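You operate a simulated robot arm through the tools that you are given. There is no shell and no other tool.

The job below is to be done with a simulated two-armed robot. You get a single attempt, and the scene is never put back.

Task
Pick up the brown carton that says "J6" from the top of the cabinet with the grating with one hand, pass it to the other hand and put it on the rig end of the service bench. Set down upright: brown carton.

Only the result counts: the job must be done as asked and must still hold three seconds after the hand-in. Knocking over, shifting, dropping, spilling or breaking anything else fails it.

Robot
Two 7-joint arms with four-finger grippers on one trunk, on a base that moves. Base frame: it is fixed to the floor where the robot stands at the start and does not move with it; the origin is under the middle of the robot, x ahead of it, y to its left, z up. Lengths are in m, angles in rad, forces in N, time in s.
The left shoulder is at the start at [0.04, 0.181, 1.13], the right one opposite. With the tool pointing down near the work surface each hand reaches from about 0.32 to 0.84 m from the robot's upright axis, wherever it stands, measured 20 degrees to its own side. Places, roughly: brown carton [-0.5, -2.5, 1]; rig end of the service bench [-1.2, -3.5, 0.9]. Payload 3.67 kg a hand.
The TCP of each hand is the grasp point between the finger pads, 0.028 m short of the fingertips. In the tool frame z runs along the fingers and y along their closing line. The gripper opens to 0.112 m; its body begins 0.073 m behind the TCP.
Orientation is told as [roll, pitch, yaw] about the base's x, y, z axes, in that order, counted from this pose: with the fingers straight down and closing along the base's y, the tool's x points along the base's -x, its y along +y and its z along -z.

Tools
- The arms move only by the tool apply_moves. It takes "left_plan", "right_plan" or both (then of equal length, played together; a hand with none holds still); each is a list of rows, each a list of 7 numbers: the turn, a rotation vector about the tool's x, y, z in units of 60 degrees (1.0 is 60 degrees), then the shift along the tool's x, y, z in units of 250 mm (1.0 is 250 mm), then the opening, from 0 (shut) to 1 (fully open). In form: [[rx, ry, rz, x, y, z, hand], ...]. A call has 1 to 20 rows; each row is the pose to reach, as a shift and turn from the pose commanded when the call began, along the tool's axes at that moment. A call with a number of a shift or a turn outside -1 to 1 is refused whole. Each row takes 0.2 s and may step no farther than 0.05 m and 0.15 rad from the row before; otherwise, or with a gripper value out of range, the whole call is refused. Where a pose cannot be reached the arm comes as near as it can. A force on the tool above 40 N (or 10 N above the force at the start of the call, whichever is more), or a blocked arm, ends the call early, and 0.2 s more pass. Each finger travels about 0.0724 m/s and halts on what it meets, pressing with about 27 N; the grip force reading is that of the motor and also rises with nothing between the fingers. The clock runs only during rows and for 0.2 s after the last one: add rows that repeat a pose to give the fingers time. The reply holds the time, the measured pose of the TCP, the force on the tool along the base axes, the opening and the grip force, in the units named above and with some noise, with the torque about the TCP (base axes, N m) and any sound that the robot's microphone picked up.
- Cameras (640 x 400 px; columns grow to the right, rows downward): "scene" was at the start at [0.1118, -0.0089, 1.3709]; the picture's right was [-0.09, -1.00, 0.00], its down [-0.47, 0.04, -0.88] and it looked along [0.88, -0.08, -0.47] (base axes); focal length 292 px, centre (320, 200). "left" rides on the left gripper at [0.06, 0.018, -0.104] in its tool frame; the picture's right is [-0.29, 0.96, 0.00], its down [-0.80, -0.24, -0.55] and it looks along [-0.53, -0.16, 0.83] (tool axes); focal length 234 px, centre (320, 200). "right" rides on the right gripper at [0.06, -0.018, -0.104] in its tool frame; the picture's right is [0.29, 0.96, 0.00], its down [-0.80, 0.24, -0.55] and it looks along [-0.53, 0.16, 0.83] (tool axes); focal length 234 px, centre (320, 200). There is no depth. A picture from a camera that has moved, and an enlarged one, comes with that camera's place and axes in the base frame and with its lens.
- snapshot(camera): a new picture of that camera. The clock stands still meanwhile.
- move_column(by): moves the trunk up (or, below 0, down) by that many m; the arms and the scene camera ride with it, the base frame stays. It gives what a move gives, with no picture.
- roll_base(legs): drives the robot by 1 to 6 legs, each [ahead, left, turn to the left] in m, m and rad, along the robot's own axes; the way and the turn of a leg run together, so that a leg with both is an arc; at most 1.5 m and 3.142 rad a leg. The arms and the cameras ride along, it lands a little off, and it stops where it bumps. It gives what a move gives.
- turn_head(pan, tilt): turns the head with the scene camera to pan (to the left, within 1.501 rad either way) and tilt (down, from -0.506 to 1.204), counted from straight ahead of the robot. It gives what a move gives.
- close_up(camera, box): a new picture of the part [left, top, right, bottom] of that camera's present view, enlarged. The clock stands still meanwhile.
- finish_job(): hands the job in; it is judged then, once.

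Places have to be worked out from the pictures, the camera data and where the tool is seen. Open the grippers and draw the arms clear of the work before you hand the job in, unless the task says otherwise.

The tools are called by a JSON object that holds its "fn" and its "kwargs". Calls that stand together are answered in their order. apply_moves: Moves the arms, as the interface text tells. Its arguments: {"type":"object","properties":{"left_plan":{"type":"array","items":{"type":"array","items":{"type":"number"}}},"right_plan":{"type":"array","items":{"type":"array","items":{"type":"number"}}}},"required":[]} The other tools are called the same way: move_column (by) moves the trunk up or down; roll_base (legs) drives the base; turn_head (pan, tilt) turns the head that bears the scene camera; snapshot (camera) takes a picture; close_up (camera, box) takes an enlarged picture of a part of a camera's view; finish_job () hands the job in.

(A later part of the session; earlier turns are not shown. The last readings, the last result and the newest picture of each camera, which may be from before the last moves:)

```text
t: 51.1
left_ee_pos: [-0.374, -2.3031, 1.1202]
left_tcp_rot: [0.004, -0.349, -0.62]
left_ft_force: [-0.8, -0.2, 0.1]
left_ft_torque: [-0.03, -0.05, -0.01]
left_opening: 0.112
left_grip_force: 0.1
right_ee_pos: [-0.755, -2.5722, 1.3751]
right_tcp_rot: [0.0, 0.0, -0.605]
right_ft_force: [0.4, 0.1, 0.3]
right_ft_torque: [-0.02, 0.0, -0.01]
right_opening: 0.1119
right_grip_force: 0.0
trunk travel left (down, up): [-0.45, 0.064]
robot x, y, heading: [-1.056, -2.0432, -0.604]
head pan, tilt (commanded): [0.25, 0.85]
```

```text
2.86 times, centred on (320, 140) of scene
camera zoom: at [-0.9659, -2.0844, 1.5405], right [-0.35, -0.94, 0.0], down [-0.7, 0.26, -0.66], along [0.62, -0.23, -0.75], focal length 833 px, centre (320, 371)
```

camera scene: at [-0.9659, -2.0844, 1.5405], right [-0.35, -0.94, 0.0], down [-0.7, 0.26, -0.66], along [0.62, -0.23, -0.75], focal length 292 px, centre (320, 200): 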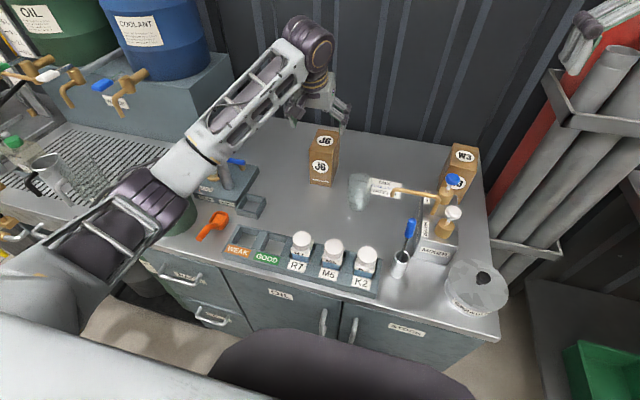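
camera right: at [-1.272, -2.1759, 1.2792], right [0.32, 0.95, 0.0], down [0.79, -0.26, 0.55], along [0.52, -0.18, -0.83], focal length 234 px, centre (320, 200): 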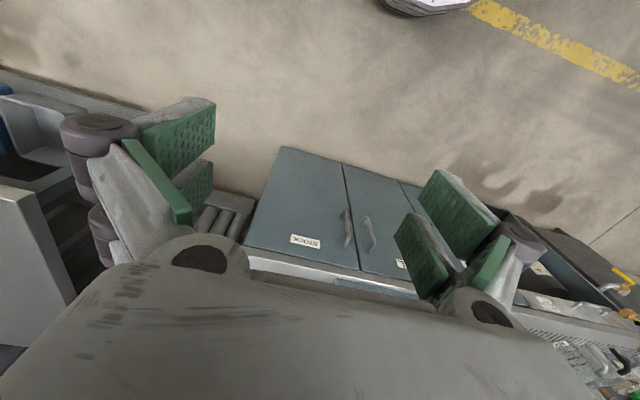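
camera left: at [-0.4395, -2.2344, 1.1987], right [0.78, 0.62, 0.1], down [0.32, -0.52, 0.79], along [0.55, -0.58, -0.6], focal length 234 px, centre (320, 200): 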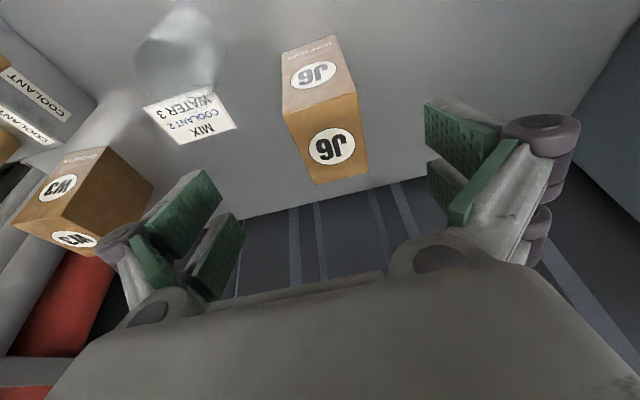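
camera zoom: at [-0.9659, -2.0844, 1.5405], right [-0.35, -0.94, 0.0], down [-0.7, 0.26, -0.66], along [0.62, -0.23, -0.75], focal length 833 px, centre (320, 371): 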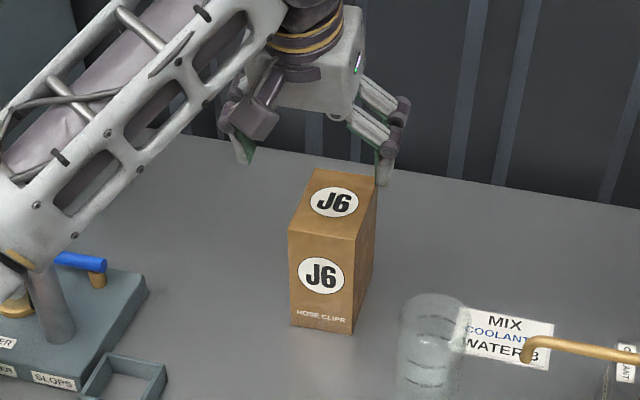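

The closer view confirms the carton at (-0.306,-2.347), top 0.997. I slide the open fingers down along the tool axis over the carton to TCP height about 0.965.

{"fn": "apply_moves", "kwargs": {"left_plan": [[0, 0, 0, 0, 0.003, 0.11, 1], [0, 0, 0, 0, 0.007, 0.22, 1], [0, 0, 0, 0, 0.01, 0.33, 1], [0, 0, 0, 0, 0.0136, 0.44, 1], [0, 0, 0, 0, 0.0136, 0.55, 1], [0, 0, 0, 0.0016, 0.0136, 0.66, 1], [0, 0, 0, 0.0016, 0.0136, 0.66, 1]]}}

{"fn": "snapshot", "kwargs": {"camera": "left"}}

{"fn": "close_up", "kwargs": {"camera": "scene", "box": [240, 70, 400, 210]}}

```text
t: 52.7
left_ee_pos: [-0.3249, -2.3307, 0.9656]
left_tcp_rot: [0.004, -0.35, -0.62]
left_ft_force: [0.2, 0.0, -0.5]
left_ft_torque: [-0.02, 0.0, -0.02]
left_opening: 0.112
left_grip_force: 0.2
right_ee_pos: [-0.7546, -2.5718, 1.3764]
right_tcp_rot: [0.001, 0.0, -0.605]
right_ft_force: [-1.1, 0.3, -0.6]
right_ft_torque: [-0.03, -0.02, -0.03]
right_opening: 0.1122
right_grip_force: 0.0
trunk travel left (down, up): [-0.45, 0.064]
robot x, y, heading: [-1.0564, -2.0448, -0.605]
head pan, tilt (commanded): [0.25, 0.85]
```

```text
taken
camera left: at [-0.3893, -2.2626, 1.044], right [0.78, 0.62, 0.1], down [0.32, -0.52, 0.79], along [0.55, -0.58, -0.6], focal length 234 px, centre (320, 200)
```

left: 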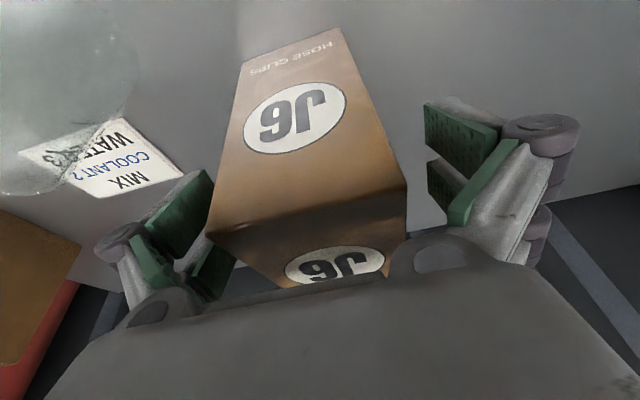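

```text
2.86 times, centred on (320, 140) of scene
camera zoom: at [-0.9655, -2.0842, 1.5405], right [-0.35, -0.94, 0.0], down [-0.7, 0.26, -0.66], along [0.62, -0.23, -0.75], focal length 833 px, centre (320, 371)
```

zoom: 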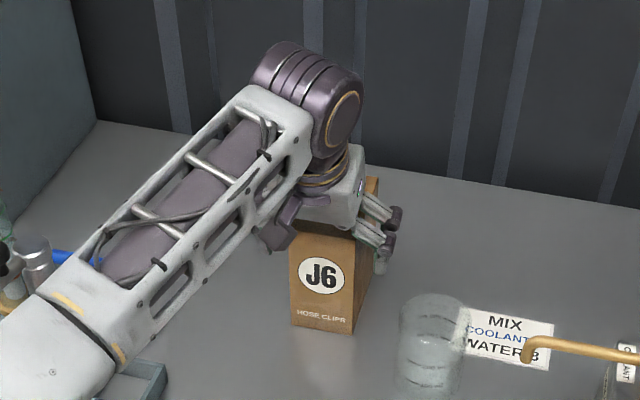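

The fingers straddle the carton and no force is felt. Before closing I check the whole arm's clearance in the scene view.

{"fn": "snapshot", "kwargs": {"camera": "scene"}}

```text
taken
camera scene: at [-0.9655, -2.0842, 1.5405], right [-0.35, -0.94, 0.0], down [-0.7, 0.26, -0.66], along [0.62, -0.23, -0.75], focal length 292 px, centre (320, 200)
```

scene: 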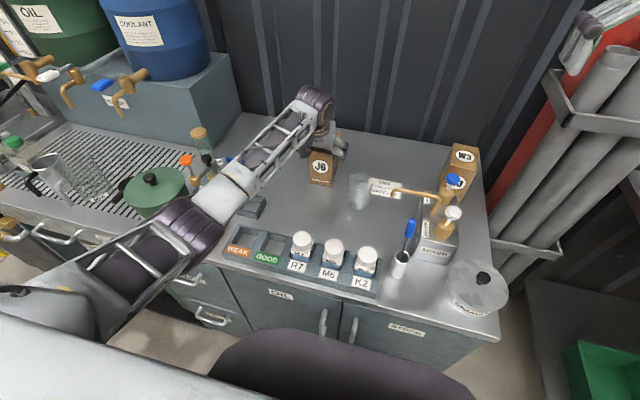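

The elbow hangs above free space, clear of the pot and the rack. I close the left gripper on the carton.

{"fn": "apply_moves", "kwargs": {"left_plan": [[0, 0, 0, 0, 0, 0, 0.75], [0, 0, 0, 0, 0, 0, 0.6], [0, 0, 0, 0, 0, 0, 0.4], [0, 0, 0, 0, 0, 0, 0.2], [0, 0, 0, 0, 0, 0, 0], [0, 0, 0, 0, 0, 0, 0], [0, 0, 0, 0, 0, 0, 0]]}}

{"fn": "snapshot", "kwargs": {"camera": "left"}}

```text
t: 54.3
left_ee_pos: [-0.3247, -2.3319, 0.9667]
left_tcp_rot: [0.001, -0.349, -0.62]
left_ft_force: [-0.5, -2.6, 3.0]
left_ft_torque: [-0.37, 0.32, 0.0]
left_opening: 0.0721
left_grip_force: 27.1
right_ee_pos: [-0.7555, -2.5726, 1.376]
right_tcp_rot: [-0.001, 0.001, -0.606]
right_ft_force: [1.1, 0.3, -0.2]
right_ft_torque: [-0.03, 0.02, 0.01]
right_opening: 0.112
right_grip_force: 0.0
trunk travel left (down, up): [-0.45, 0.064]
robot x, y, heading: [-1.0562, -2.0428, -0.608]
head pan, tilt (commanded): [0.25, 0.85]
```

```text
taken
camera left: at [-0.3897, -2.2632, 1.0445], right [0.78, 0.62, 0.1], down [0.32, -0.52, 0.79], along [0.55, -0.58, -0.6], focal length 234 px, centre (320, 200)
```

left: 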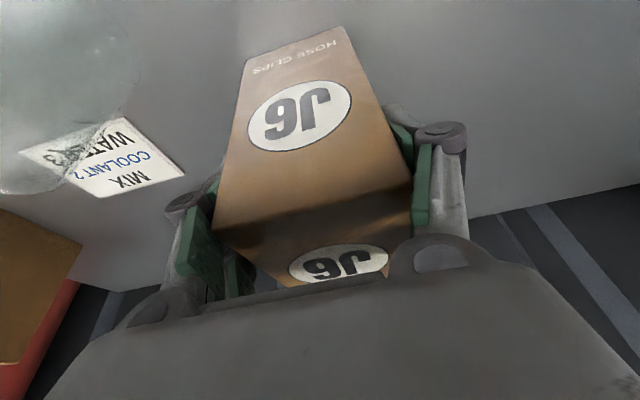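

The grip holds at 0.072 m with 27 N. I lift straight up slowly by 0.2 m.

{"fn": "apply_moves", "kwargs": {"left_plan": [[0, 0, 0, -0.014, 0, -0.038, 0], [0, 0, 0, -0.041, 0, -0.113, 0], [0, 0, 0, -0.082, 0, -0.226, 0], [0, 0, 0, -0.123, 0, -0.338, 0], [0, 0, 0, -0.164, 0, -0.451, 0], [0, 0, 0, -0.205, 0, -0.564, 0], [0, 0, 0, -0.246, 0, -0.677, 0], [0, 0, 0, -0.2736, 0, -0.752, 0], [0, 0, 0, -0.2736, 0, -0.752, 0]]}}

{"fn": "snapshot", "kwargs": {"camera": "left"}}

{"fn": "snapshot", "kwargs": {"camera": "scene"}}

```text
t: 56.3
left_ee_pos: [-0.3233, -2.3323, 1.1637]
left_tcp_rot: [0.002, -0.347, -0.618]
left_ft_force: [0.4, 0.0, -3.7]
left_ft_torque: [0.03, 0.14, -0.01]
left_opening: 0.0718
left_grip_force: 27.5
right_ee_pos: [-0.7541, -2.5729, 1.375]
right_tcp_rot: [0.0, 0.0, -0.605]
right_ft_force: [0.0, 0.7, -0.4]
right_ft_torque: [-0.02, 0.01, 0.0]
right_opening: 0.1119
right_grip_force: 0.0
trunk travel left (down, up): [-0.45, 0.064]
robot x, y, heading: [-1.0586, -2.0419, -0.614]
head pan, tilt (commanded): [0.25, 0.85]
```

```text
taken
camera left: at [-0.3889, -2.2636, 1.2431], right [0.78, 0.62, 0.1], down [0.32, -0.52, 0.79], along [0.55, -0.58, -0.6], focal length 234 px, centre (320, 200)
```

left: 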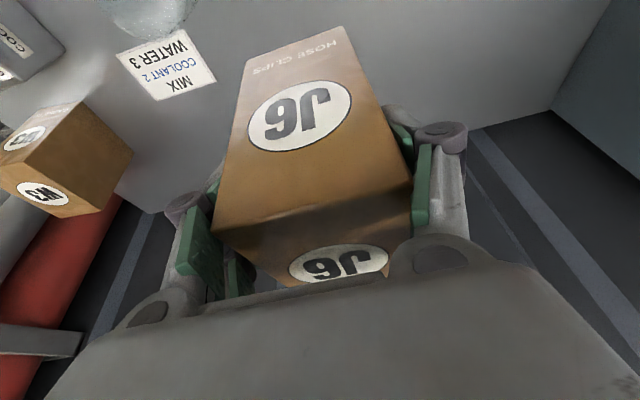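

```text
taken
camera scene: at [-0.9646, -2.0846, 1.5404], right [-0.35, -0.94, 0.0], down [-0.7, 0.26, -0.66], along [0.62, -0.23, -0.75], focal length 292 px, centre (320, 200)
```

scene: 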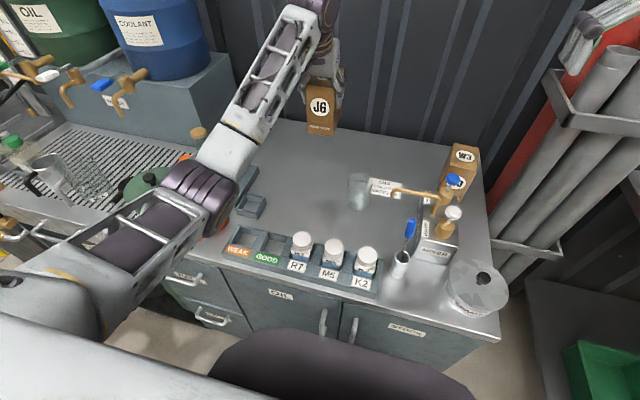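

The carton is held firmly (about 3.7 N) and clear of everything, its bottom at z≈1.05. I roll straight back 0.6 m from the cabinet.

{"fn": "roll_base", "kwargs": {"legs": [[-0.65, 0.0, 0.0]]}}

{"fn": "turn_head", "kwargs": {"pan": 0.0, "tilt": 0.5}}

{"fn": "snapshot", "kwargs": {"camera": "scene"}}

```text
t: 60.0
left_ee_pos: [-0.8582, -1.9693, 1.1644]
left_tcp_rot: [0.002, -0.347, -0.635]
left_ft_force: [0.2, -0.3, -4.8]
left_ft_torque: [0.07, 0.04, 0.02]
left_opening: 0.0718
left_grip_force: 27.0
right_ee_pos: [-1.2913, -2.205, 1.3737]
right_tcp_rot: [0.001, 0.003, -0.622]
right_ft_force: [-0.8, -0.5, -0.7]
right_ft_torque: [0.02, 0.04, -0.04]
right_opening: 0.1118
right_grip_force: 0.0
trunk travel left (down, up): [-0.45, 0.064]
robot x, y, heading: [-1.5843, -1.6731, -0.619]
head pan, tilt (commanded): [0.25, 0.85]
```

```text
t: 60.8
left_ee_pos: [-0.8595, -1.9682, 1.1651]
left_tcp_rot: [0.003, -0.349, -0.634]
left_ft_force: [-0.3, -0.4, -3.3]
left_ft_torque: [0.07, 0.08, -0.04]
left_opening: 0.0722
left_grip_force: 27.4
right_ee_pos: [-1.2935, -2.2029, 1.3747]
right_tcp_rot: [-0.002, 0.0, -0.622]
right_ft_force: [-0.4, -0.6, -0.1]
right_ft_torque: [0.01, -0.05, -0.01]
right_opening: 0.1121
right_grip_force: 0.1
trunk travel left (down, up): [-0.45, 0.064]
robot x, y, heading: [-1.5857, -1.6752, -0.617]
head pan, tilt (commanded): [0.0, 0.499]
```

```text
taken
camera scene: at [-1.4955, -1.7361, 1.5703], right [-0.58, -0.81, 0.0], down [-0.39, 0.28, -0.88], along [0.71, -0.51, -0.48], focal length 292 px, centre (320, 200)
```

scene: 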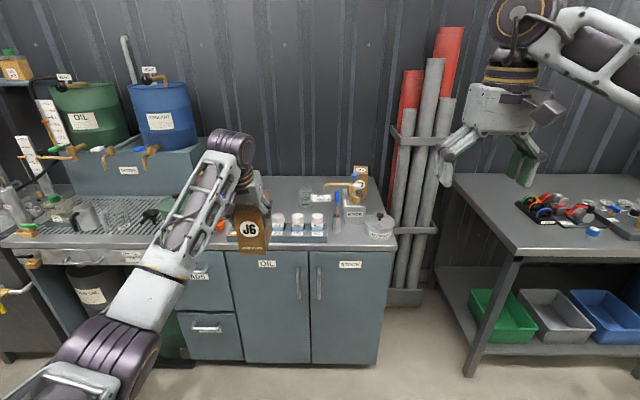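

The robot stands about 1.0 m from the cabinet edge, with free space in front. I bring the carton nearer to my body and turn the left hand clockwise in two halves, so the right hand can come from the other side.

{"fn": "apply_moves", "kwargs": {"left_plan": [[0.032, 0, 0.087, 0.061, -0.042, -0.022, 0], [0.063, 0, 0.174, 0.123, -0.083, -0.045, 0], [0.095, 0, 0.262, 0.184, -0.125, -0.067, 0], [0.127, 0, 0.349, 0.246, -0.167, -0.09, 0], [0.159, 0, 0.436, 0.307, -0.208, -0.112, 0], [0.19, 0, 0.523, 0.368, -0.25, -0.134, 0], [0.222, 0, 0.61, 0.43, -0.291, -0.157, 0], [0.2538, 0, 0.6975, 0.491, -0.333, -0.179, 0], [0.2538, 0, 0.6975, 0.491, -0.333, -0.179, 0]]}}

{"fn": "snapshot", "kwargs": {"camera": "scene"}}

```text
t: 62.8
left_ee_pos: [-1.0124, -1.9583, 1.1638]
left_tcp_rot: [0.001, -0.347, -1.412]
left_ft_force: [-1.0, -0.5, -4.4]
left_ft_torque: [0.08, -0.01, 0.01]
left_opening: 0.0718
left_grip_force: 26.7
right_ee_pos: [-1.2921, -2.2036, 1.3744]
right_tcp_rot: [0.0, 0.0, -0.621]
right_ft_force: [0.3, 0.3, -0.7]
right_ft_torque: [-0.01, 0.0, -0.01]
right_opening: 0.1121
right_grip_force: 0.0
trunk travel left (down, up): [-0.45, 0.064]
robot x, y, heading: [-1.5862, -1.6722, -0.618]
head pan, tilt (commanded): [0.0, 0.499]
```

```text
taken
camera scene: at [-1.4949, -1.7366, 1.5703], right [-0.58, -0.81, 0.0], down [-0.39, 0.28, -0.88], along [0.71, -0.51, -0.48], focal length 292 px, centre (320, 200)
```

scene: 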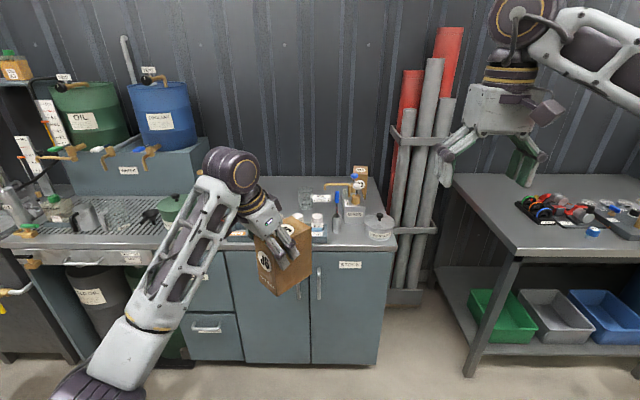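

The turn works well and the grip stays steady. I do the second half of the turn and bring the carton to about 0.5 m ahead of me, near the middle.

{"fn": "apply_moves", "kwargs": {"left_plan": [[0.032, 0, 0.087, 0.019, -0.074, -0.007, 0], [0.063, 0, 0.174, 0.038, -0.147, -0.014, 0], [0.095, 0, 0.262, 0.057, -0.221, -0.021, 0], [0.127, 0, 0.349, 0.076, -0.295, -0.028, 0], [0.159, 0, 0.436, 0.095, -0.368, -0.034, 0], [0.19, 0, 0.523, 0.114, -0.442, -0.041, 0], [0.222, 0, 0.61, 0.133, -0.515, -0.048, 0], [0.2538, 0, 0.6975, 0.152, -0.589, -0.055, 0], [0.2538, 0, 0.6975, 0.152, -0.589, -0.055, 0]]}}

{"fn": "snapshot", "kwargs": {"camera": "scene"}}

{"fn": "snapshot", "kwargs": {"camera": "left"}}

```text
t: 64.8
left_ee_pos: [-1.1666, -1.9406, 1.1644]
left_tcp_rot: [-0.001, -0.347, -2.188]
left_ft_force: [0.4, -0.1, -3.7]
left_ft_torque: [0.09, -0.09, 0.03]
left_opening: 0.0718
left_grip_force: 27.4
right_ee_pos: [-1.2927, -2.2036, 1.3749]
right_tcp_rot: [-0.001, -0.001, -0.622]
right_ft_force: [0.1, 0.0, -0.9]
right_ft_torque: [0.01, -0.03, 0.0]
right_opening: 0.1121
right_grip_force: 0.0
trunk travel left (down, up): [-0.45, 0.064]
robot x, y, heading: [-1.5877, -1.671, -0.617]
head pan, tilt (commanded): [0.0, 0.499]
```

```text
taken
camera scene: at [-1.4951, -1.7364, 1.5704], right [-0.58, -0.81, 0.0], down [-0.39, 0.28, -0.88], along [0.71, -0.51, -0.48], focal length 292 px, centre (320, 200)
```

scene: 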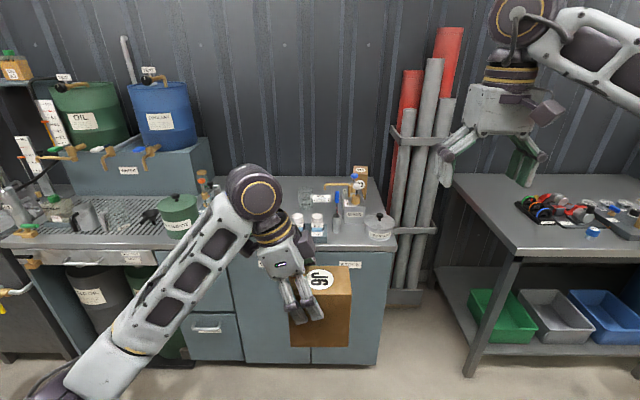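

```text
taken
camera left: at [-1.0993, -1.8771, 1.242], right [0.62, -0.78, 0.1], down [-0.52, -0.32, 0.79], along [-0.58, -0.54, -0.6], focal length 234 px, centre (320, 200)
```

left: 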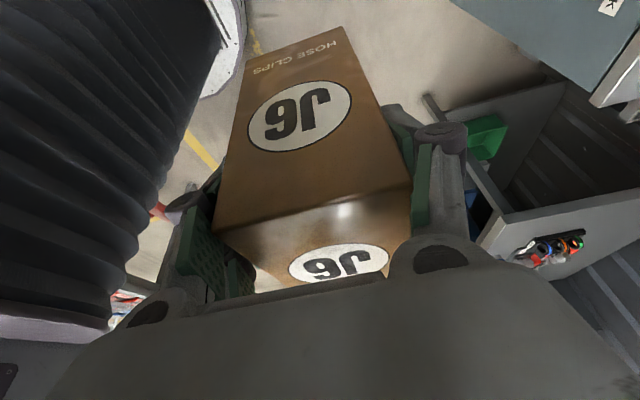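

The carton is now broadside in front of me, its right end and lower half free. I start turning the right hand counter-clockwise (first 45°) while keeping it well to the right.

{"fn": "apply_moves", "kwargs": {"right_plan": [[0, 0, -0.125, 0.033, -0.024, 0.003, 1], [0, 0, -0.25, 0.065, -0.048, 0.007, 1], [0, 0, -0.375, 0.098, -0.073, 0.01, 1], [0, 0, -0.5, 0.13, -0.097, 0.013, 1], [0, 0, -0.625, 0.163, -0.121, 0.017, 1], [0, 0, -0.75, 0.195, -0.145, 0.02, 1], [0, 0, -0.75, 0.195, -0.145, 0.02, 1]]}}

{"fn": "snapshot", "kwargs": {"camera": "scene"}}

```text
t: 66.4
left_ee_pos: [-1.1654, -1.9417, 1.1641]
left_tcp_rot: [0.002, -0.345, -2.188]
left_ft_force: [0.5, -0.5, -3.6]
left_ft_torque: [0.07, -0.05, -0.03]
left_opening: 0.0721
left_grip_force: 27.5
right_ee_pos: [-1.3537, -2.1742, 1.3626]
right_tcp_rot: [-0.001, -0.001, 0.164]
right_ft_force: [-0.4, -0.1, 0.1]
right_ft_torque: [-0.01, 0.01, 0.01]
right_opening: 0.1119
right_grip_force: 0.0
right hand out of reach, approached as far as the arm can: row 6, 7
trunk travel left (down, up): [-0.45, 0.064]
robot x, y, heading: [-1.586, -1.67, -0.623]
head pan, tilt (commanded): [0.0, 0.499]
```

```text
taken
camera scene: at [-1.4953, -1.7365, 1.5704], right [-0.58, -0.81, 0.0], down [-0.39, 0.28, -0.88], along [0.71, -0.51, -0.48], focal length 292 px, centre (320, 200)
```

scene: 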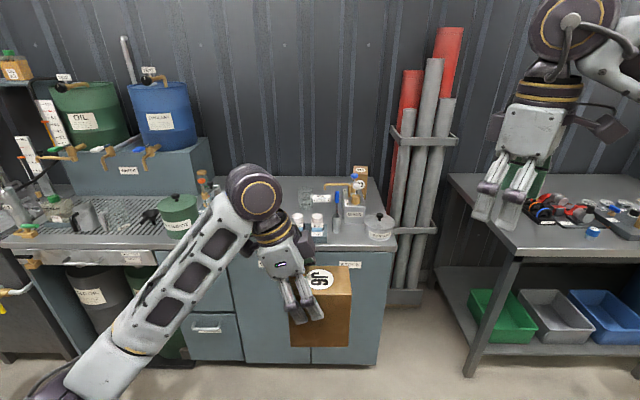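

The right hand got its 45° turn but that high, near spot was just out of its reach. I lower it by 0.14 m, where it has more room, well to the right of the carton.

{"fn": "apply_moves", "kwargs": {"right_plan": [[0, 0, 0, 0, 0, 0.11, 1], [0, 0, 0, 0, 0, 0.22, 1], [0, 0, 0, 0, 0, 0.33, 1], [0, 0, 0, 0, 0, 0.44, 1], [0, 0, 0, 0, 0, 0.56, 1], [0, 0, 0, 0, 0, 0.56, 1]]}}

{"fn": "snapshot", "kwargs": {"camera": "scene"}}

```text
t: 67.8
left_ee_pos: [-1.1659, -1.941, 1.1639]
left_tcp_rot: [0.001, -0.348, -2.188]
left_ft_force: [0.1, -0.3, -3.5]
left_ft_torque: [0.06, -0.04, 0.04]
left_opening: 0.0718
left_grip_force: 27.0
right_ee_pos: [-1.3526, -2.1738, 1.2226]
right_tcp_rot: [-0.001, 0.001, 0.164]
right_ft_force: [-0.1, -0.1, -0.3]
right_ft_torque: [0.01, 0.01, 0.0]
right_opening: 0.1118
right_grip_force: 0.0
trunk travel left (down, up): [-0.45, 0.064]
robot x, y, heading: [-1.5855, -1.6713, -0.617]
head pan, tilt (commanded): [0.0, 0.499]
```

```text
taken
camera scene: at [-1.4953, -1.736, 1.5704], right [-0.58, -0.81, 0.0], down [-0.39, 0.28, -0.88], along [0.71, -0.51, -0.48], focal length 292 px, centre (320, 200)
```

scene: 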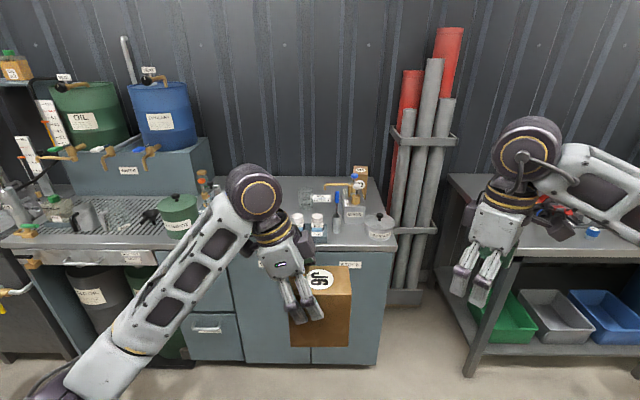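

Both hands are steady. To give both wrists more room I move the carton 0.1 m further ahead with the left hand, and at the same time finish the right hand's turn (90° yaw, 40° tilt toward the carton) at a standoff of 0.3 m.

{"fn": "apply_moves", "kwargs": {"left_plan": [[0, 0, 0, 0, 0.05, 0, 0], [0, 0, 0, 0, 0.1, 0, 0], [0, 0, 0, 0, 0.15, 0, 0], [0, 0, 0, 0, 0.2, 0, 0], [0, 0, 0, 0, 0.25, 0, 0], [0, 0, 0, 0, 0.3, 0, 0], [0, 0, 0, 0, 0.35, 0, 0], [0, 0, 0, 0, 0.4, 0, 0], [0, 0, 0, 0, 0.4, 0, 0]], "right_plan": [[-0.033, -0.079, -0.09, -0.062, -0.022, -0.056, 1], [-0.065, -0.158, -0.18, -0.123, -0.044, -0.113, 1], [-0.098, -0.237, -0.269, -0.185, -0.066, -0.169, 1], [-0.131, -0.316, -0.359, -0.246, -0.088, -0.225, 1], [-0.164, -0.395, -0.449, -0.308, -0.109, -0.281, 1], [-0.196, -0.474, -0.539, -0.369, -0.131, -0.338, 1], [-0.229, -0.553, -0.629, -0.431, -0.153, -0.394, 1], [-0.2616, -0.6316, -0.7186, -0.492, -0.175, -0.45, 1], [-0.2616, -0.6316, -0.7186, -0.492, -0.175, -0.45, 1]]}}

{"fn": "snapshot", "kwargs": {"camera": "scene"}}

{"fn": "snapshot", "kwargs": {"camera": "right"}}

```text
t: 69.8
left_ee_pos: [-1.0851, -1.9997, 1.1649]
left_tcp_rot: [-0.001, -0.344, -2.189]
left_ft_force: [-0.1, 0.7, -4.1]
left_ft_torque: [0.1, -0.07, 0.04]
left_opening: 0.072
left_grip_force: 26.7
right_ee_pos: [-1.3522, -1.9478, 1.4279]
right_tcp_rot: [0.032, -0.695, 0.891]
right_ft_force: [-0.5, -0.3, 0.8]
right_ft_torque: [0.03, -0.04, 0.0]
right_opening: 0.1122
right_grip_force: 0.1
right hand out of reach, approached as far as the arm can: row 1, 2, 3, 4, 5, 6, 7, 8, 9
trunk travel left (down, up): [-0.45, 0.064]
robot x, y, heading: [-1.5931, -1.6701, -0.62]
head pan, tilt (commanded): [0.0, 0.499]
```

```text
taken
camera scene: at [-1.4954, -1.7366, 1.5704], right [-0.58, -0.81, 0.0], down [-0.39, 0.28, -0.88], along [0.71, -0.51, -0.48], focal length 292 px, centre (320, 200)
```

scene: 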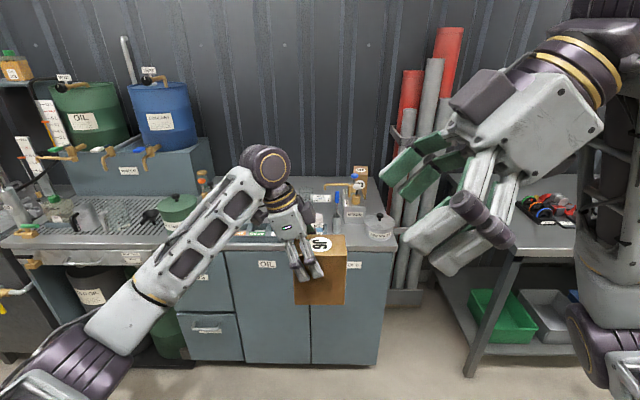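

```text
taken
camera right: at [-1.4072, -2.0479, 1.468], right [-0.9, 0.41, -0.16], down [-0.01, 0.33, 0.94], along [0.44, 0.85, -0.29], focal length 234 px, centre (320, 200)
```

right: 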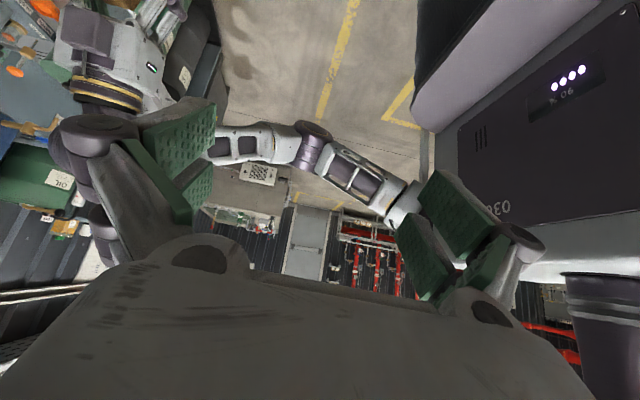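

The right arm ended up folded close to my body: it could not reach that pose from its elbow-up posture. I take it back the way it came, away from the carton, and will then bring it along the mirrored path that worked for the left arm.

{"fn": "apply_moves", "kwargs": {"right_plan": [[0.029, 0.07, 0.08, 0.098, -0.05, 0.009, 1], [0.058, 0.14, 0.16, 0.197, -0.1, 0.019, 1], [0.087, 0.211, 0.24, 0.295, -0.15, 0.028, 1], [0.116, 0.281, 0.319, 0.393, -0.2, 0.038, 1], [0.145, 0.351, 0.399, 0.492, -0.25, 0.047, 1], [0.174, 0.421, 0.479, 0.59, -0.3, 0.057, 1], [0.203, 0.491, 0.559, 0.688, -0.35, 0.066, 1], [0.233, 0.561, 0.639, 0.787, -0.4, 0.076, 1], [0.2616, 0.6316, 0.7186, 0.885, -0.45, 0.085, 1], [0.2616, 0.6316, 0.7186, 0.885, -0.45, 0.085, 1]]}}

{"fn": "snapshot", "kwargs": {"camera": "scene"}}

```text
t: 72.0
left_ee_pos: [-1.0851, -1.9998, 1.1649]
left_tcp_rot: [-0.001, -0.348, -2.188]
left_ft_force: [0.8, -0.3, -3.7]
left_ft_torque: [0.08, -0.08, 0.02]
left_opening: 0.0718
left_grip_force: 26.5
right_ee_pos: [-1.3457, -2.1459, 1.2668]
right_tcp_rot: [0.0, 0.003, 0.164]
right_ft_force: [-0.7, -0.3, 0.3]
right_ft_torque: [0.01, 0.0, 0.02]
right_opening: 0.1118
right_grip_force: 0.0
right hand out of reach, approached as far as the arm can: row 1, 2, 3
trunk travel left (down, up): [-0.45, 0.064]
robot x, y, heading: [-1.5876, -1.672, -0.624]
head pan, tilt (commanded): [0.0, 0.499]
```

```text
taken
camera scene: at [-1.4953, -1.7363, 1.5704], right [-0.58, -0.81, 0.0], down [-0.39, 0.28, -0.88], along [0.71, -0.51, -0.48], focal length 292 px, centre (320, 200)
```

scene: 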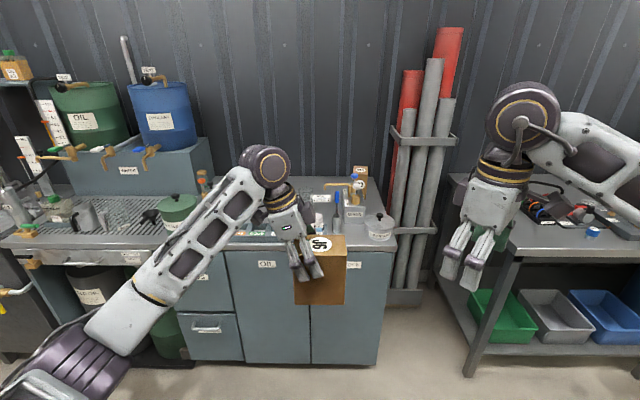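

The right hand is back at 45° yaw, to the right of the carton. I move it forward and down, where the arm has more freedom, and see whether it reaches.

{"fn": "apply_moves", "kwargs": {"right_plan": [[0, 0, 0, -0.08, -0.086, 0.078, 1], [0, 0, 0, -0.163, -0.173, 0.156, 1], [0, 0, 0, -0.245, -0.259, 0.234, 1], [0, 0, 0, -0.326, -0.345, 0.312, 1], [0, 0, 0, -0.408, -0.432, 0.39, 1], [0, 0, 0, -0.489, -0.518, 0.468, 1], [0, 0, 0, -0.489, -0.518, 0.468, 1]]}}

{"fn": "snapshot", "kwargs": {"camera": "scene"}}

```text
t: 73.6
left_ee_pos: [-1.0857, -1.9996, 1.1646]
left_tcp_rot: [-0.001, -0.347, -2.188]
left_ft_force: [0.2, -0.5, -4.7]
left_ft_torque: [0.09, -0.06, 0.02]
left_opening: 0.0722
left_grip_force: 27.3
right_ee_pos: [-1.2995, -2.1766, 1.1996]
right_tcp_rot: [-0.003, 0.0, 0.157]
right_ft_force: [0.3, -0.4, 0.4]
right_ft_torque: [-0.03, 0.03, 0.01]
right_opening: 0.1117
right_grip_force: 0.0
right hand out of reach, approached as far as the arm can: row 2, 3, 4, 5, 6, 7
trunk travel left (down, up): [-0.45, 0.064]
robot x, y, heading: [-1.5899, -1.6724, -0.619]
head pan, tilt (commanded): [0.0, 0.499]
```

```text
taken
camera scene: at [-1.4954, -1.7368, 1.5703], right [-0.58, -0.81, 0.0], down [-0.39, 0.28, -0.88], along [0.71, -0.51, -0.48], focal length 292 px, centre (320, 200)
```

scene: 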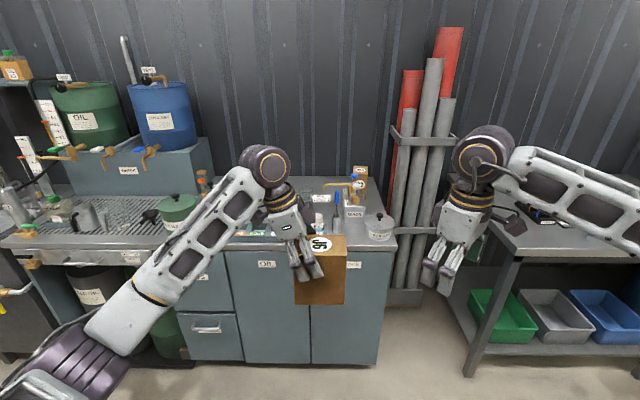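

The limit appears to be the right wrist's yaw to the left. A grasp turned half a turn about the tool axis is equivalent, so I rotate the right hand the other way (clockwise) and see how far it goes.

{"fn": "apply_moves", "kwargs": {"right_plan": [[0, 0, 0.12, 0, 0, 0, 1], [0, 0, 0.24, 0, 0, 0, 1], [0, 0, 0.36, 0, 0, 0, 1], [0, 0, 0.48, 0, 0, 0, 1], [0, 0, 0.6, 0, 0, 0, 1], [0, 0, 0.72, 0, 0, 0, 1], [0, 0, 0.84, 0, 0, 0, 1], [0, 0, 0.96, 0, 0, 0, 1], [0, 0, 1.0, 0, 0, 0, 1]]}}

{"fn": "apply_moves", "kwargs": {"right_plan": [[0, 0, 0.12, 0, 0, 0, 1], [0, 0, 0.24, 0, 0, 0, 1], [0, 0, 0.36, 0, 0, 0, 1], [0, 0, 0.48, 0, 0, 0, 1], [0, 0, 0.6, 0, 0, 0, 1], [0, 0, 0.72, 0, 0, 0, 1], [0, 0, 0.84, 0, 0, 0, 1], [0, 0, 0.96, 0, 0, 0, 1], [0, 0, 1.0, 0, 0, 0, 1]]}}

{"fn": "snapshot", "kwargs": {"camera": "scene"}}

```text
t: 75.6
left_ee_pos: [-1.0847, -2.0, 1.1644]
left_tcp_rot: [0.001, -0.346, -2.188]
left_ft_force: [-0.1, 0.1, -4.7]
left_ft_torque: [0.08, -0.08, 0.03]
left_opening: 0.0719
left_grip_force: 27.1
right_ee_pos: [-1.2982, -2.1738, 1.2044]
right_tcp_rot: [-0.001, 0.0, -0.885]
right_ft_force: [0.6, 0.0, 0.5]
right_ft_torque: [-0.02, 0.0, 0.02]
right_opening: 0.1117
right_grip_force: 0.2
trunk travel left (down, up): [-0.45, 0.064]
robot x, y, heading: [-1.5851, -1.6664, -0.62]
head pan, tilt (commanded): [0.0, 0.499]
```

```text
t: 77.6
left_ee_pos: [-1.0841, -1.9993, 1.1639]
left_tcp_rot: [0.001, -0.346, -2.188]
left_ft_force: [0.0, 0.0, -4.9]
left_ft_torque: [0.08, -0.05, 0.0]
left_opening: 0.0718
left_grip_force: 27.0
right_ee_pos: [-1.2981, -2.1732, 1.2073]
right_tcp_rot: [-0.001, 0.001, -1.932]
right_ft_force: [0.1, -0.5, -0.4]
right_ft_torque: [0.01, 0.0, 0.01]
right_opening: 0.1118
right_grip_force: 0.2
trunk travel left (down, up): [-0.45, 0.064]
robot x, y, heading: [-1.5873, -1.6711, -0.62]
head pan, tilt (commanded): [0.0, 0.499]
```

```text
taken
camera scene: at [-1.4953, -1.7365, 1.5704], right [-0.58, -0.81, 0.0], down [-0.39, 0.28, -0.88], along [0.71, -0.51, -0.48], focal length 292 px, centre (320, 200)
```

scene: 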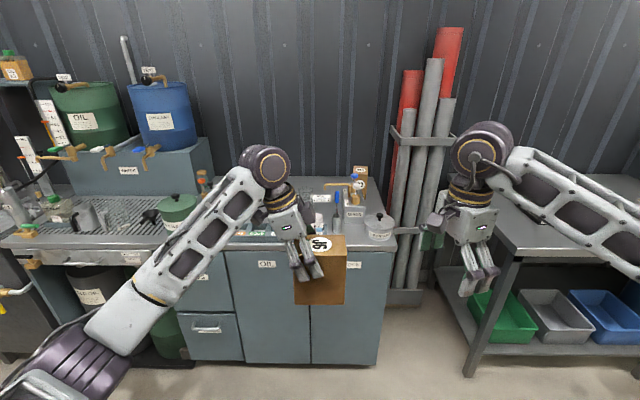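

The clockwise direction is free for the right wrist (now at -75°). I complete the turn to -90°, tilt the tool 40° toward the carton and move it to a 0.25 m standoff on the approach line.

{"fn": "apply_moves", "kwargs": {"right_plan": [[-0.0108, 0.0829, 0.0296, 0.018, 0.042, -0.045, 1], [-0.0216, 0.1657, 0.0593, 0.036, 0.084, -0.089, 1], [-0.0324, 0.2486, 0.0889, 0.053, 0.125, -0.134, 1], [-0.0432, 0.3314, 0.1186, 0.071, 0.167, -0.179, 1], [-0.0539, 0.4143, 0.1482, 0.089, 0.209, -0.223, 1], [-0.0647, 0.4971, 0.1778, 0.107, 0.251, -0.268, 1], [-0.0755, 0.58, 0.2075, 0.124, 0.292, -0.312, 1], [-0.0863, 0.6628, 0.2371, 0.142, 0.334, -0.357, 1], [-0.0863, 0.6628, 0.2371, 0.142, 0.334, -0.357, 1]]}}

{"fn": "snapshot", "kwargs": {"camera": "scene"}}

{"fn": "snapshot", "kwargs": {"camera": "right"}}

```text
t: 79.6
left_ee_pos: [-1.0856, -2.0001, 1.1637]
left_tcp_rot: [0.001, -0.345, -2.188]
left_ft_force: [0.3, 0.1, -3.7]
left_ft_torque: [0.05, -0.04, 0.04]
left_opening: 0.0722
left_grip_force: 27.2
right_ee_pos: [-1.2071, -2.1684, 1.2954]
right_tcp_rot: [0.001, 0.701, -2.19]
right_ft_force: [0.1, 0.0, -0.1]
right_ft_torque: [-0.02, 0.03, 0.03]
right_opening: 0.1122
right_grip_force: 0.1
trunk travel left (down, up): [-0.45, 0.064]
robot x, y, heading: [-1.586, -1.6709, -0.622]
head pan, tilt (commanded): [0.0, 0.499]
```

```text
taken
camera scene: at [-1.4954, -1.7364, 1.5704], right [-0.58, -0.81, 0.0], down [-0.39, 0.28, -0.88], along [0.71, -0.51, -0.48], focal length 292 px, centre (320, 200)
```

scene: 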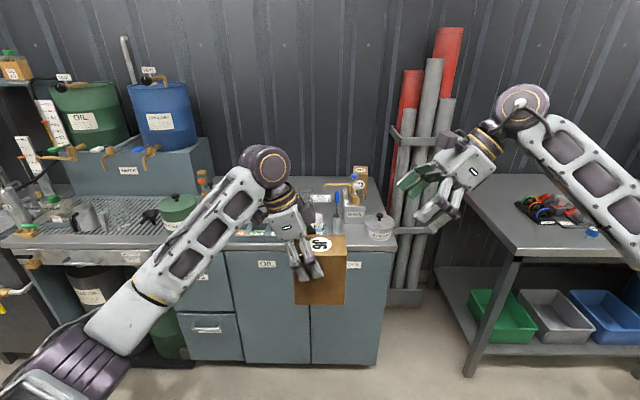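

```text
taken
camera right: at [-1.2346, -2.1756, 1.4135], right [0.91, -0.38, 0.18], down [-0.37, -0.93, -0.09], along [0.2, 0.01, -0.98], focal length 234 px, centre (320, 200)
```

right: 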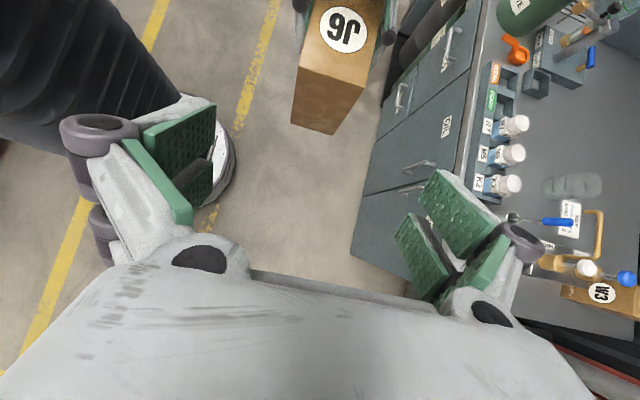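

The right hand is on the approach line, with yaw equal to the left's, and the right camera confirms the carton's place to within a few mm. I advance 0.20 m along the tool axis with open fingers.

{"fn": "apply_moves", "kwargs": {"right_plan": [[0, 0, 0, 0, 0, 0.14, 1], [0, 0, 0, 0, 0, 0.28, 1], [0, 0, 0, 0, 0, 0.42, 1], [0, 0, 0, -0.003, 0, 0.56, 1], [0, 0, 0, -0.005, 0, 0.7, 1], [0, 0, 0, -0.006, 0, 0.8, 1], [0, 0, 0, -0.006, 0, 0.8, 1]]}}

{"fn": "snapshot", "kwargs": {"camera": "right"}}

{"fn": "close_up", "kwargs": {"camera": "scene", "box": [220, 120, 460, 330]}}

{"fn": "snapshot", "kwargs": {"camera": "left"}}

```text
t: 81.2
left_ee_pos: [-1.0835, -1.9998, 1.1635]
left_tcp_rot: [0.001, -0.346, -2.188]
left_ft_force: [-0.8, -1.0, -4.5]
left_ft_torque: [0.04, -0.05, 0.02]
left_opening: 0.072
left_grip_force: 27.1
right_ee_pos: [-1.1316, -2.0671, 1.1422]
right_tcp_rot: [0.0, 0.699, -2.189]
right_ft_force: [-0.4, 0.2, 0.1]
right_ft_torque: [-0.02, 0.08, 0.04]
right_opening: 0.1119
right_grip_force: 0.0
trunk travel left (down, up): [-0.45, 0.064]
robot x, y, heading: [-1.5848, -1.6666, -0.618]
head pan, tilt (commanded): [0.0, 0.499]
```

```text
taken
camera right: at [-1.1593, -2.0721, 1.2609], right [0.91, -0.38, 0.19], down [-0.36, -0.93, -0.09], along [0.2, 0.01, -0.98], focal length 234 px, centre (320, 200)
```

right: 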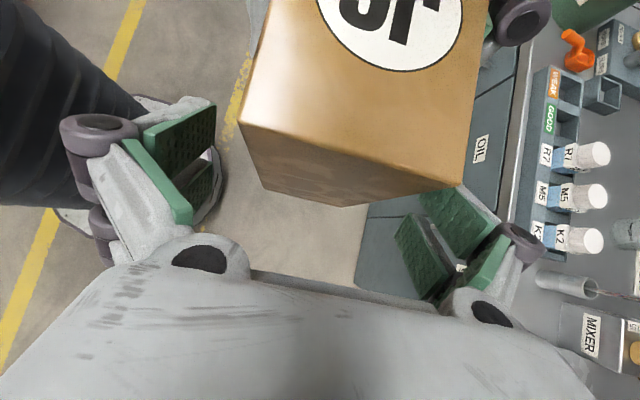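

```text
1.90 times, centred on (340, 225) of scene
camera zoom: at [-1.4956, -1.7366, 1.5704], right [-0.58, -0.81, 0.0], down [-0.39, 0.28, -0.88], along [0.71, -0.51, -0.48], focal length 556 px, centre (282, 152)
```

zoom: 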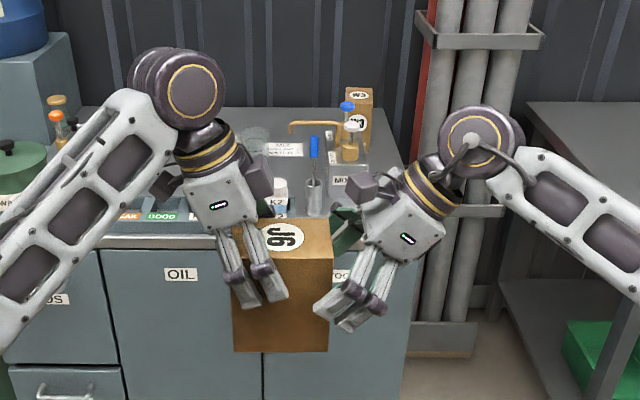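

```text
taken
camera left: at [-1.018, -1.9358, 1.2424], right [0.62, -0.78, 0.1], down [-0.52, -0.32, 0.79], along [-0.58, -0.54, -0.6], focal length 234 px, centre (320, 200)
```

left: 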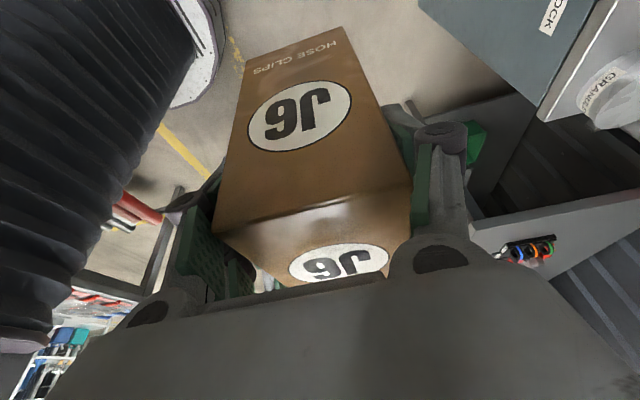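

Clearances look good; the one thing close to the carton top is the right hand's camera block. I enlarge that spot before the last 0.048 m.

{"fn": "close_up", "kwargs": {"camera": "scene", "box": [300, 180, 420, 300]}}

```text
3.33 times, centred on (360, 240) of scene
camera zoom: at [-1.4956, -1.7366, 1.5704], right [-0.58, -0.81, 0.0], down [-0.39, 0.28, -0.88], along [0.71, -0.51, -0.48], focal length 972 px, centre (187, 67)
```

zoom: 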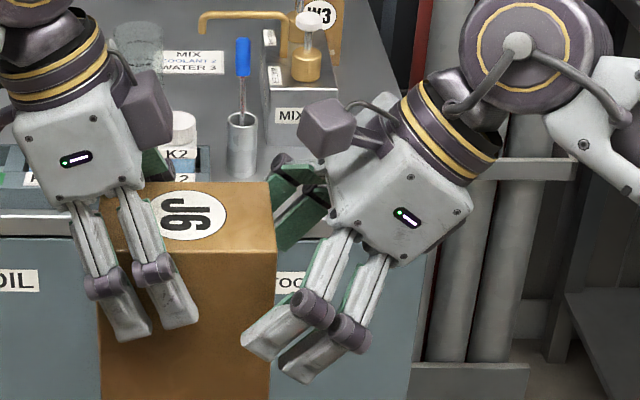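

The camera block passes about 1.5 cm above the carton's top edge if I advance a little less. I go in 0.038 m more, keeping the fingers open.

{"fn": "apply_moves", "kwargs": {"right_plan": [[0, 0, 0, 0, 0, 0.05, 1], [0, 0, 0, 0, 0, 0.1, 1], [0, 0, 0, 0, 0, 0.152, 1], [0, 0, 0, 0, 0, 0.152, 1]]}}

{"fn": "close_up", "kwargs": {"camera": "scene", "box": [260, 180, 420, 320]}}

{"fn": "snapshot", "kwargs": {"camera": "right"}}

```text
t: 82.2
left_ee_pos: [-1.0841, -1.9987, 1.1629]
left_tcp_rot: [-0.002, -0.344, -2.188]
left_ft_force: [3.0, 9.1, -8.3]
left_ft_torque: [0.29, -0.08, 0.06]
left_opening: 0.0719
left_grip_force: 26.4
right_ee_pos: [-1.1189, -2.046, 1.1125]
right_tcp_rot: [0.002, 0.698, -2.189]
right_ft_force: [-1.6, -9.0, 2.8]
right_ft_torque: [0.47, -0.23, -0.27]
right_opening: 0.1121
right_grip_force: 0.1
trunk travel left (down, up): [-0.45, 0.064]
robot x, y, heading: [-1.5885, -1.6716, -0.618]
head pan, tilt (commanded): [0.0, 0.499]
```

```text
2.86 times, centred on (340, 250) of scene
camera zoom: at [-1.4953, -1.7365, 1.5704], right [-0.58, -0.81, 0.0], down [-0.39, 0.28, -0.88], along [0.71, -0.51, -0.48], focal length 833 px, centre (263, 57)
```

zoom: 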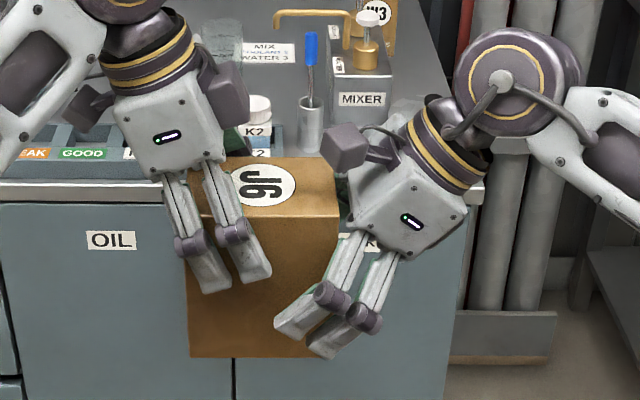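

```text
taken
camera right: at [-1.1452, -2.0522, 1.2311], right [0.91, -0.38, 0.19], down [-0.37, -0.93, -0.09], along [0.21, 0.01, -0.98], focal length 234 px, centre (320, 200)
```

right: 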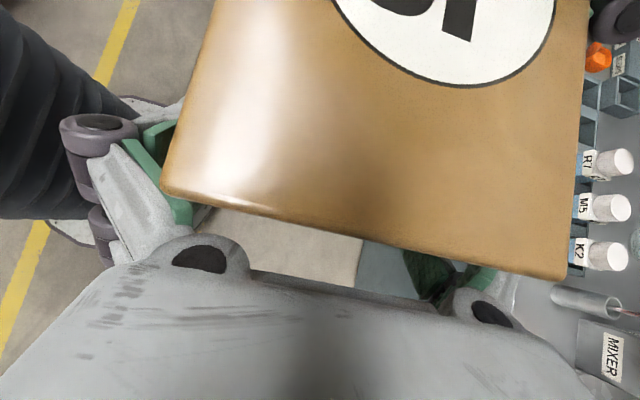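

The forces show contact: the carton's top right corner has met the right palm. I back off 0.014 m along the tool axis and check that the carton has not moved in the left grip.

{"fn": "apply_moves", "kwargs": {"right_plan": [[0, 0, 0, 0, 0, -0.03, 1], [0, 0, 0, 0, 0, -0.056, 1], [0, 0, 0, 0, 0, -0.056, 1]]}}

{"fn": "snapshot", "kwargs": {"camera": "left"}}

{"fn": "snapshot", "kwargs": {"camera": "right"}}

{"fn": "close_up", "kwargs": {"camera": "scene", "box": [260, 180, 420, 320]}}

```text
t: 83.0
left_ee_pos: [-1.0842, -1.9997, 1.1641]
left_tcp_rot: [0.001, -0.346, -2.189]
left_ft_force: [0.0, 0.6, -4.2]
left_ft_torque: [0.08, -0.05, 0.0]
left_opening: 0.0718
left_grip_force: 27.0
right_ee_pos: [-1.1234, -2.0535, 1.1227]
right_tcp_rot: [0.0, 0.698, -2.189]
right_ft_force: [0.3, -0.1, -0.1]
right_ft_torque: [0.0, -0.01, 0.01]
right_opening: 0.112
right_grip_force: 0.1
trunk travel left (down, up): [-0.45, 0.064]
robot x, y, heading: [-1.5884, -1.6715, -0.619]
head pan, tilt (commanded): [0.0, 0.499]
```

```text
taken
camera left: at [-1.0177, -1.9358, 1.2423], right [0.62, -0.78, 0.1], down [-0.52, -0.32, 0.79], along [-0.58, -0.54, -0.6], focal length 234 px, centre (320, 200)
```

left: 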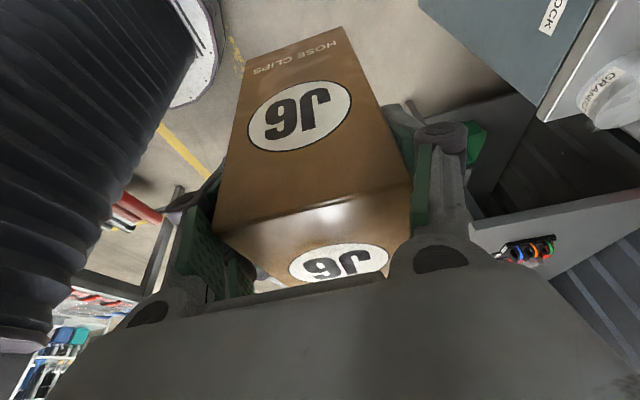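

```text
taken
camera right: at [-1.151, -2.0591, 1.2412], right [0.91, -0.37, 0.18], down [-0.36, -0.93, -0.09], along [0.2, 0.01, -0.98], focal length 234 px, centre (320, 200)
```

right: 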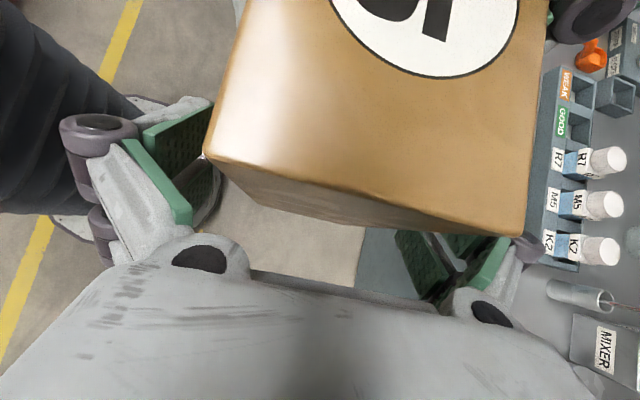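

```text
2.86 times, centred on (340, 250) of scene
camera zoom: at [-1.4951, -1.7364, 1.5704], right [-0.58, -0.81, 0.0], down [-0.39, 0.28, -0.88], along [0.71, -0.51, -0.48], focal length 833 px, centre (263, 57)
```

zoom: 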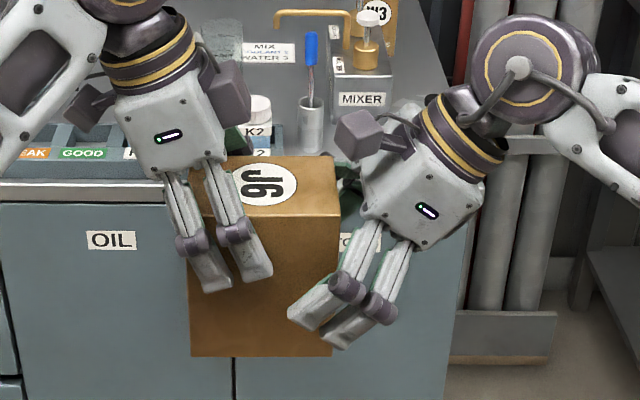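

The left view is unchanged, so the carton kept its place in the left grip, and all contact force is gone. I close the right gripper on the carton's lower right part.

{"fn": "apply_moves", "kwargs": {"right_plan": [[0, 0, 0, 0, 0, 0, 0.8], [0, 0, 0, 0, 0, 0, 0.65], [0, 0, 0, 0, 0, 0, 0.5], [0, 0, 0, 0, 0, 0, 0.3], [0, 0, 0, 0, 0, 0, 0], [0, 0, 0, 0, 0, 0, 0], [0, 0, 0, 0, 0, 0, 0]]}}

{"fn": "snapshot", "kwargs": {"camera": "right"}}

{"fn": "close_up", "kwargs": {"camera": "scene", "box": [260, 180, 420, 320]}}

```text
t: 84.6
left_ee_pos: [-1.0843, -1.9997, 1.1647]
left_tcp_rot: [-0.002, -0.345, -2.185]
left_ft_force: [3.1, 26.8, -5.5]
left_ft_torque: [0.33, 0.0, -0.31]
left_opening: 0.0717
left_grip_force: 27.2
right_ee_pos: [-1.1248, -2.056, 1.1224]
right_tcp_rot: [0.001, 0.696, -2.192]
right_ft_force: [-4.4, -27.1, 0.5]
right_ft_torque: [0.99, -0.28, -0.51]
right_opening: 0.0734
right_grip_force: 27.2
trunk travel left (down, up): [-0.45, 0.064]
robot x, y, heading: [-1.5859, -1.6716, -0.624]
head pan, tilt (commanded): [0.0, 0.499]
```

```text
taken
camera right: at [-1.1509, -2.0606, 1.2411], right [0.91, -0.38, 0.18], down [-0.37, -0.93, -0.09], along [0.2, 0.01, -0.98], focal length 234 px, centre (320, 200)
```

right: 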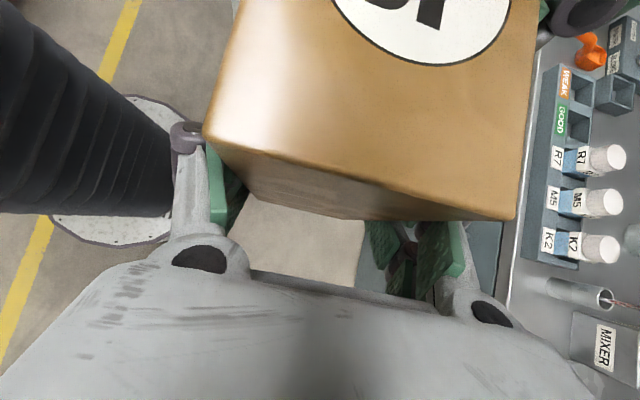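

```text
2.86 times, centred on (340, 250) of scene
camera zoom: at [-1.4953, -1.7365, 1.5704], right [-0.58, -0.81, 0.0], down [-0.39, 0.28, -0.88], along [0.71, -0.51, -0.48], focal length 833 px, centre (263, 57)
```

zoom: 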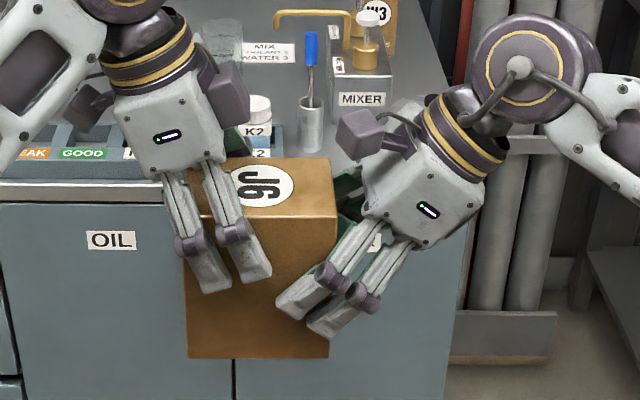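

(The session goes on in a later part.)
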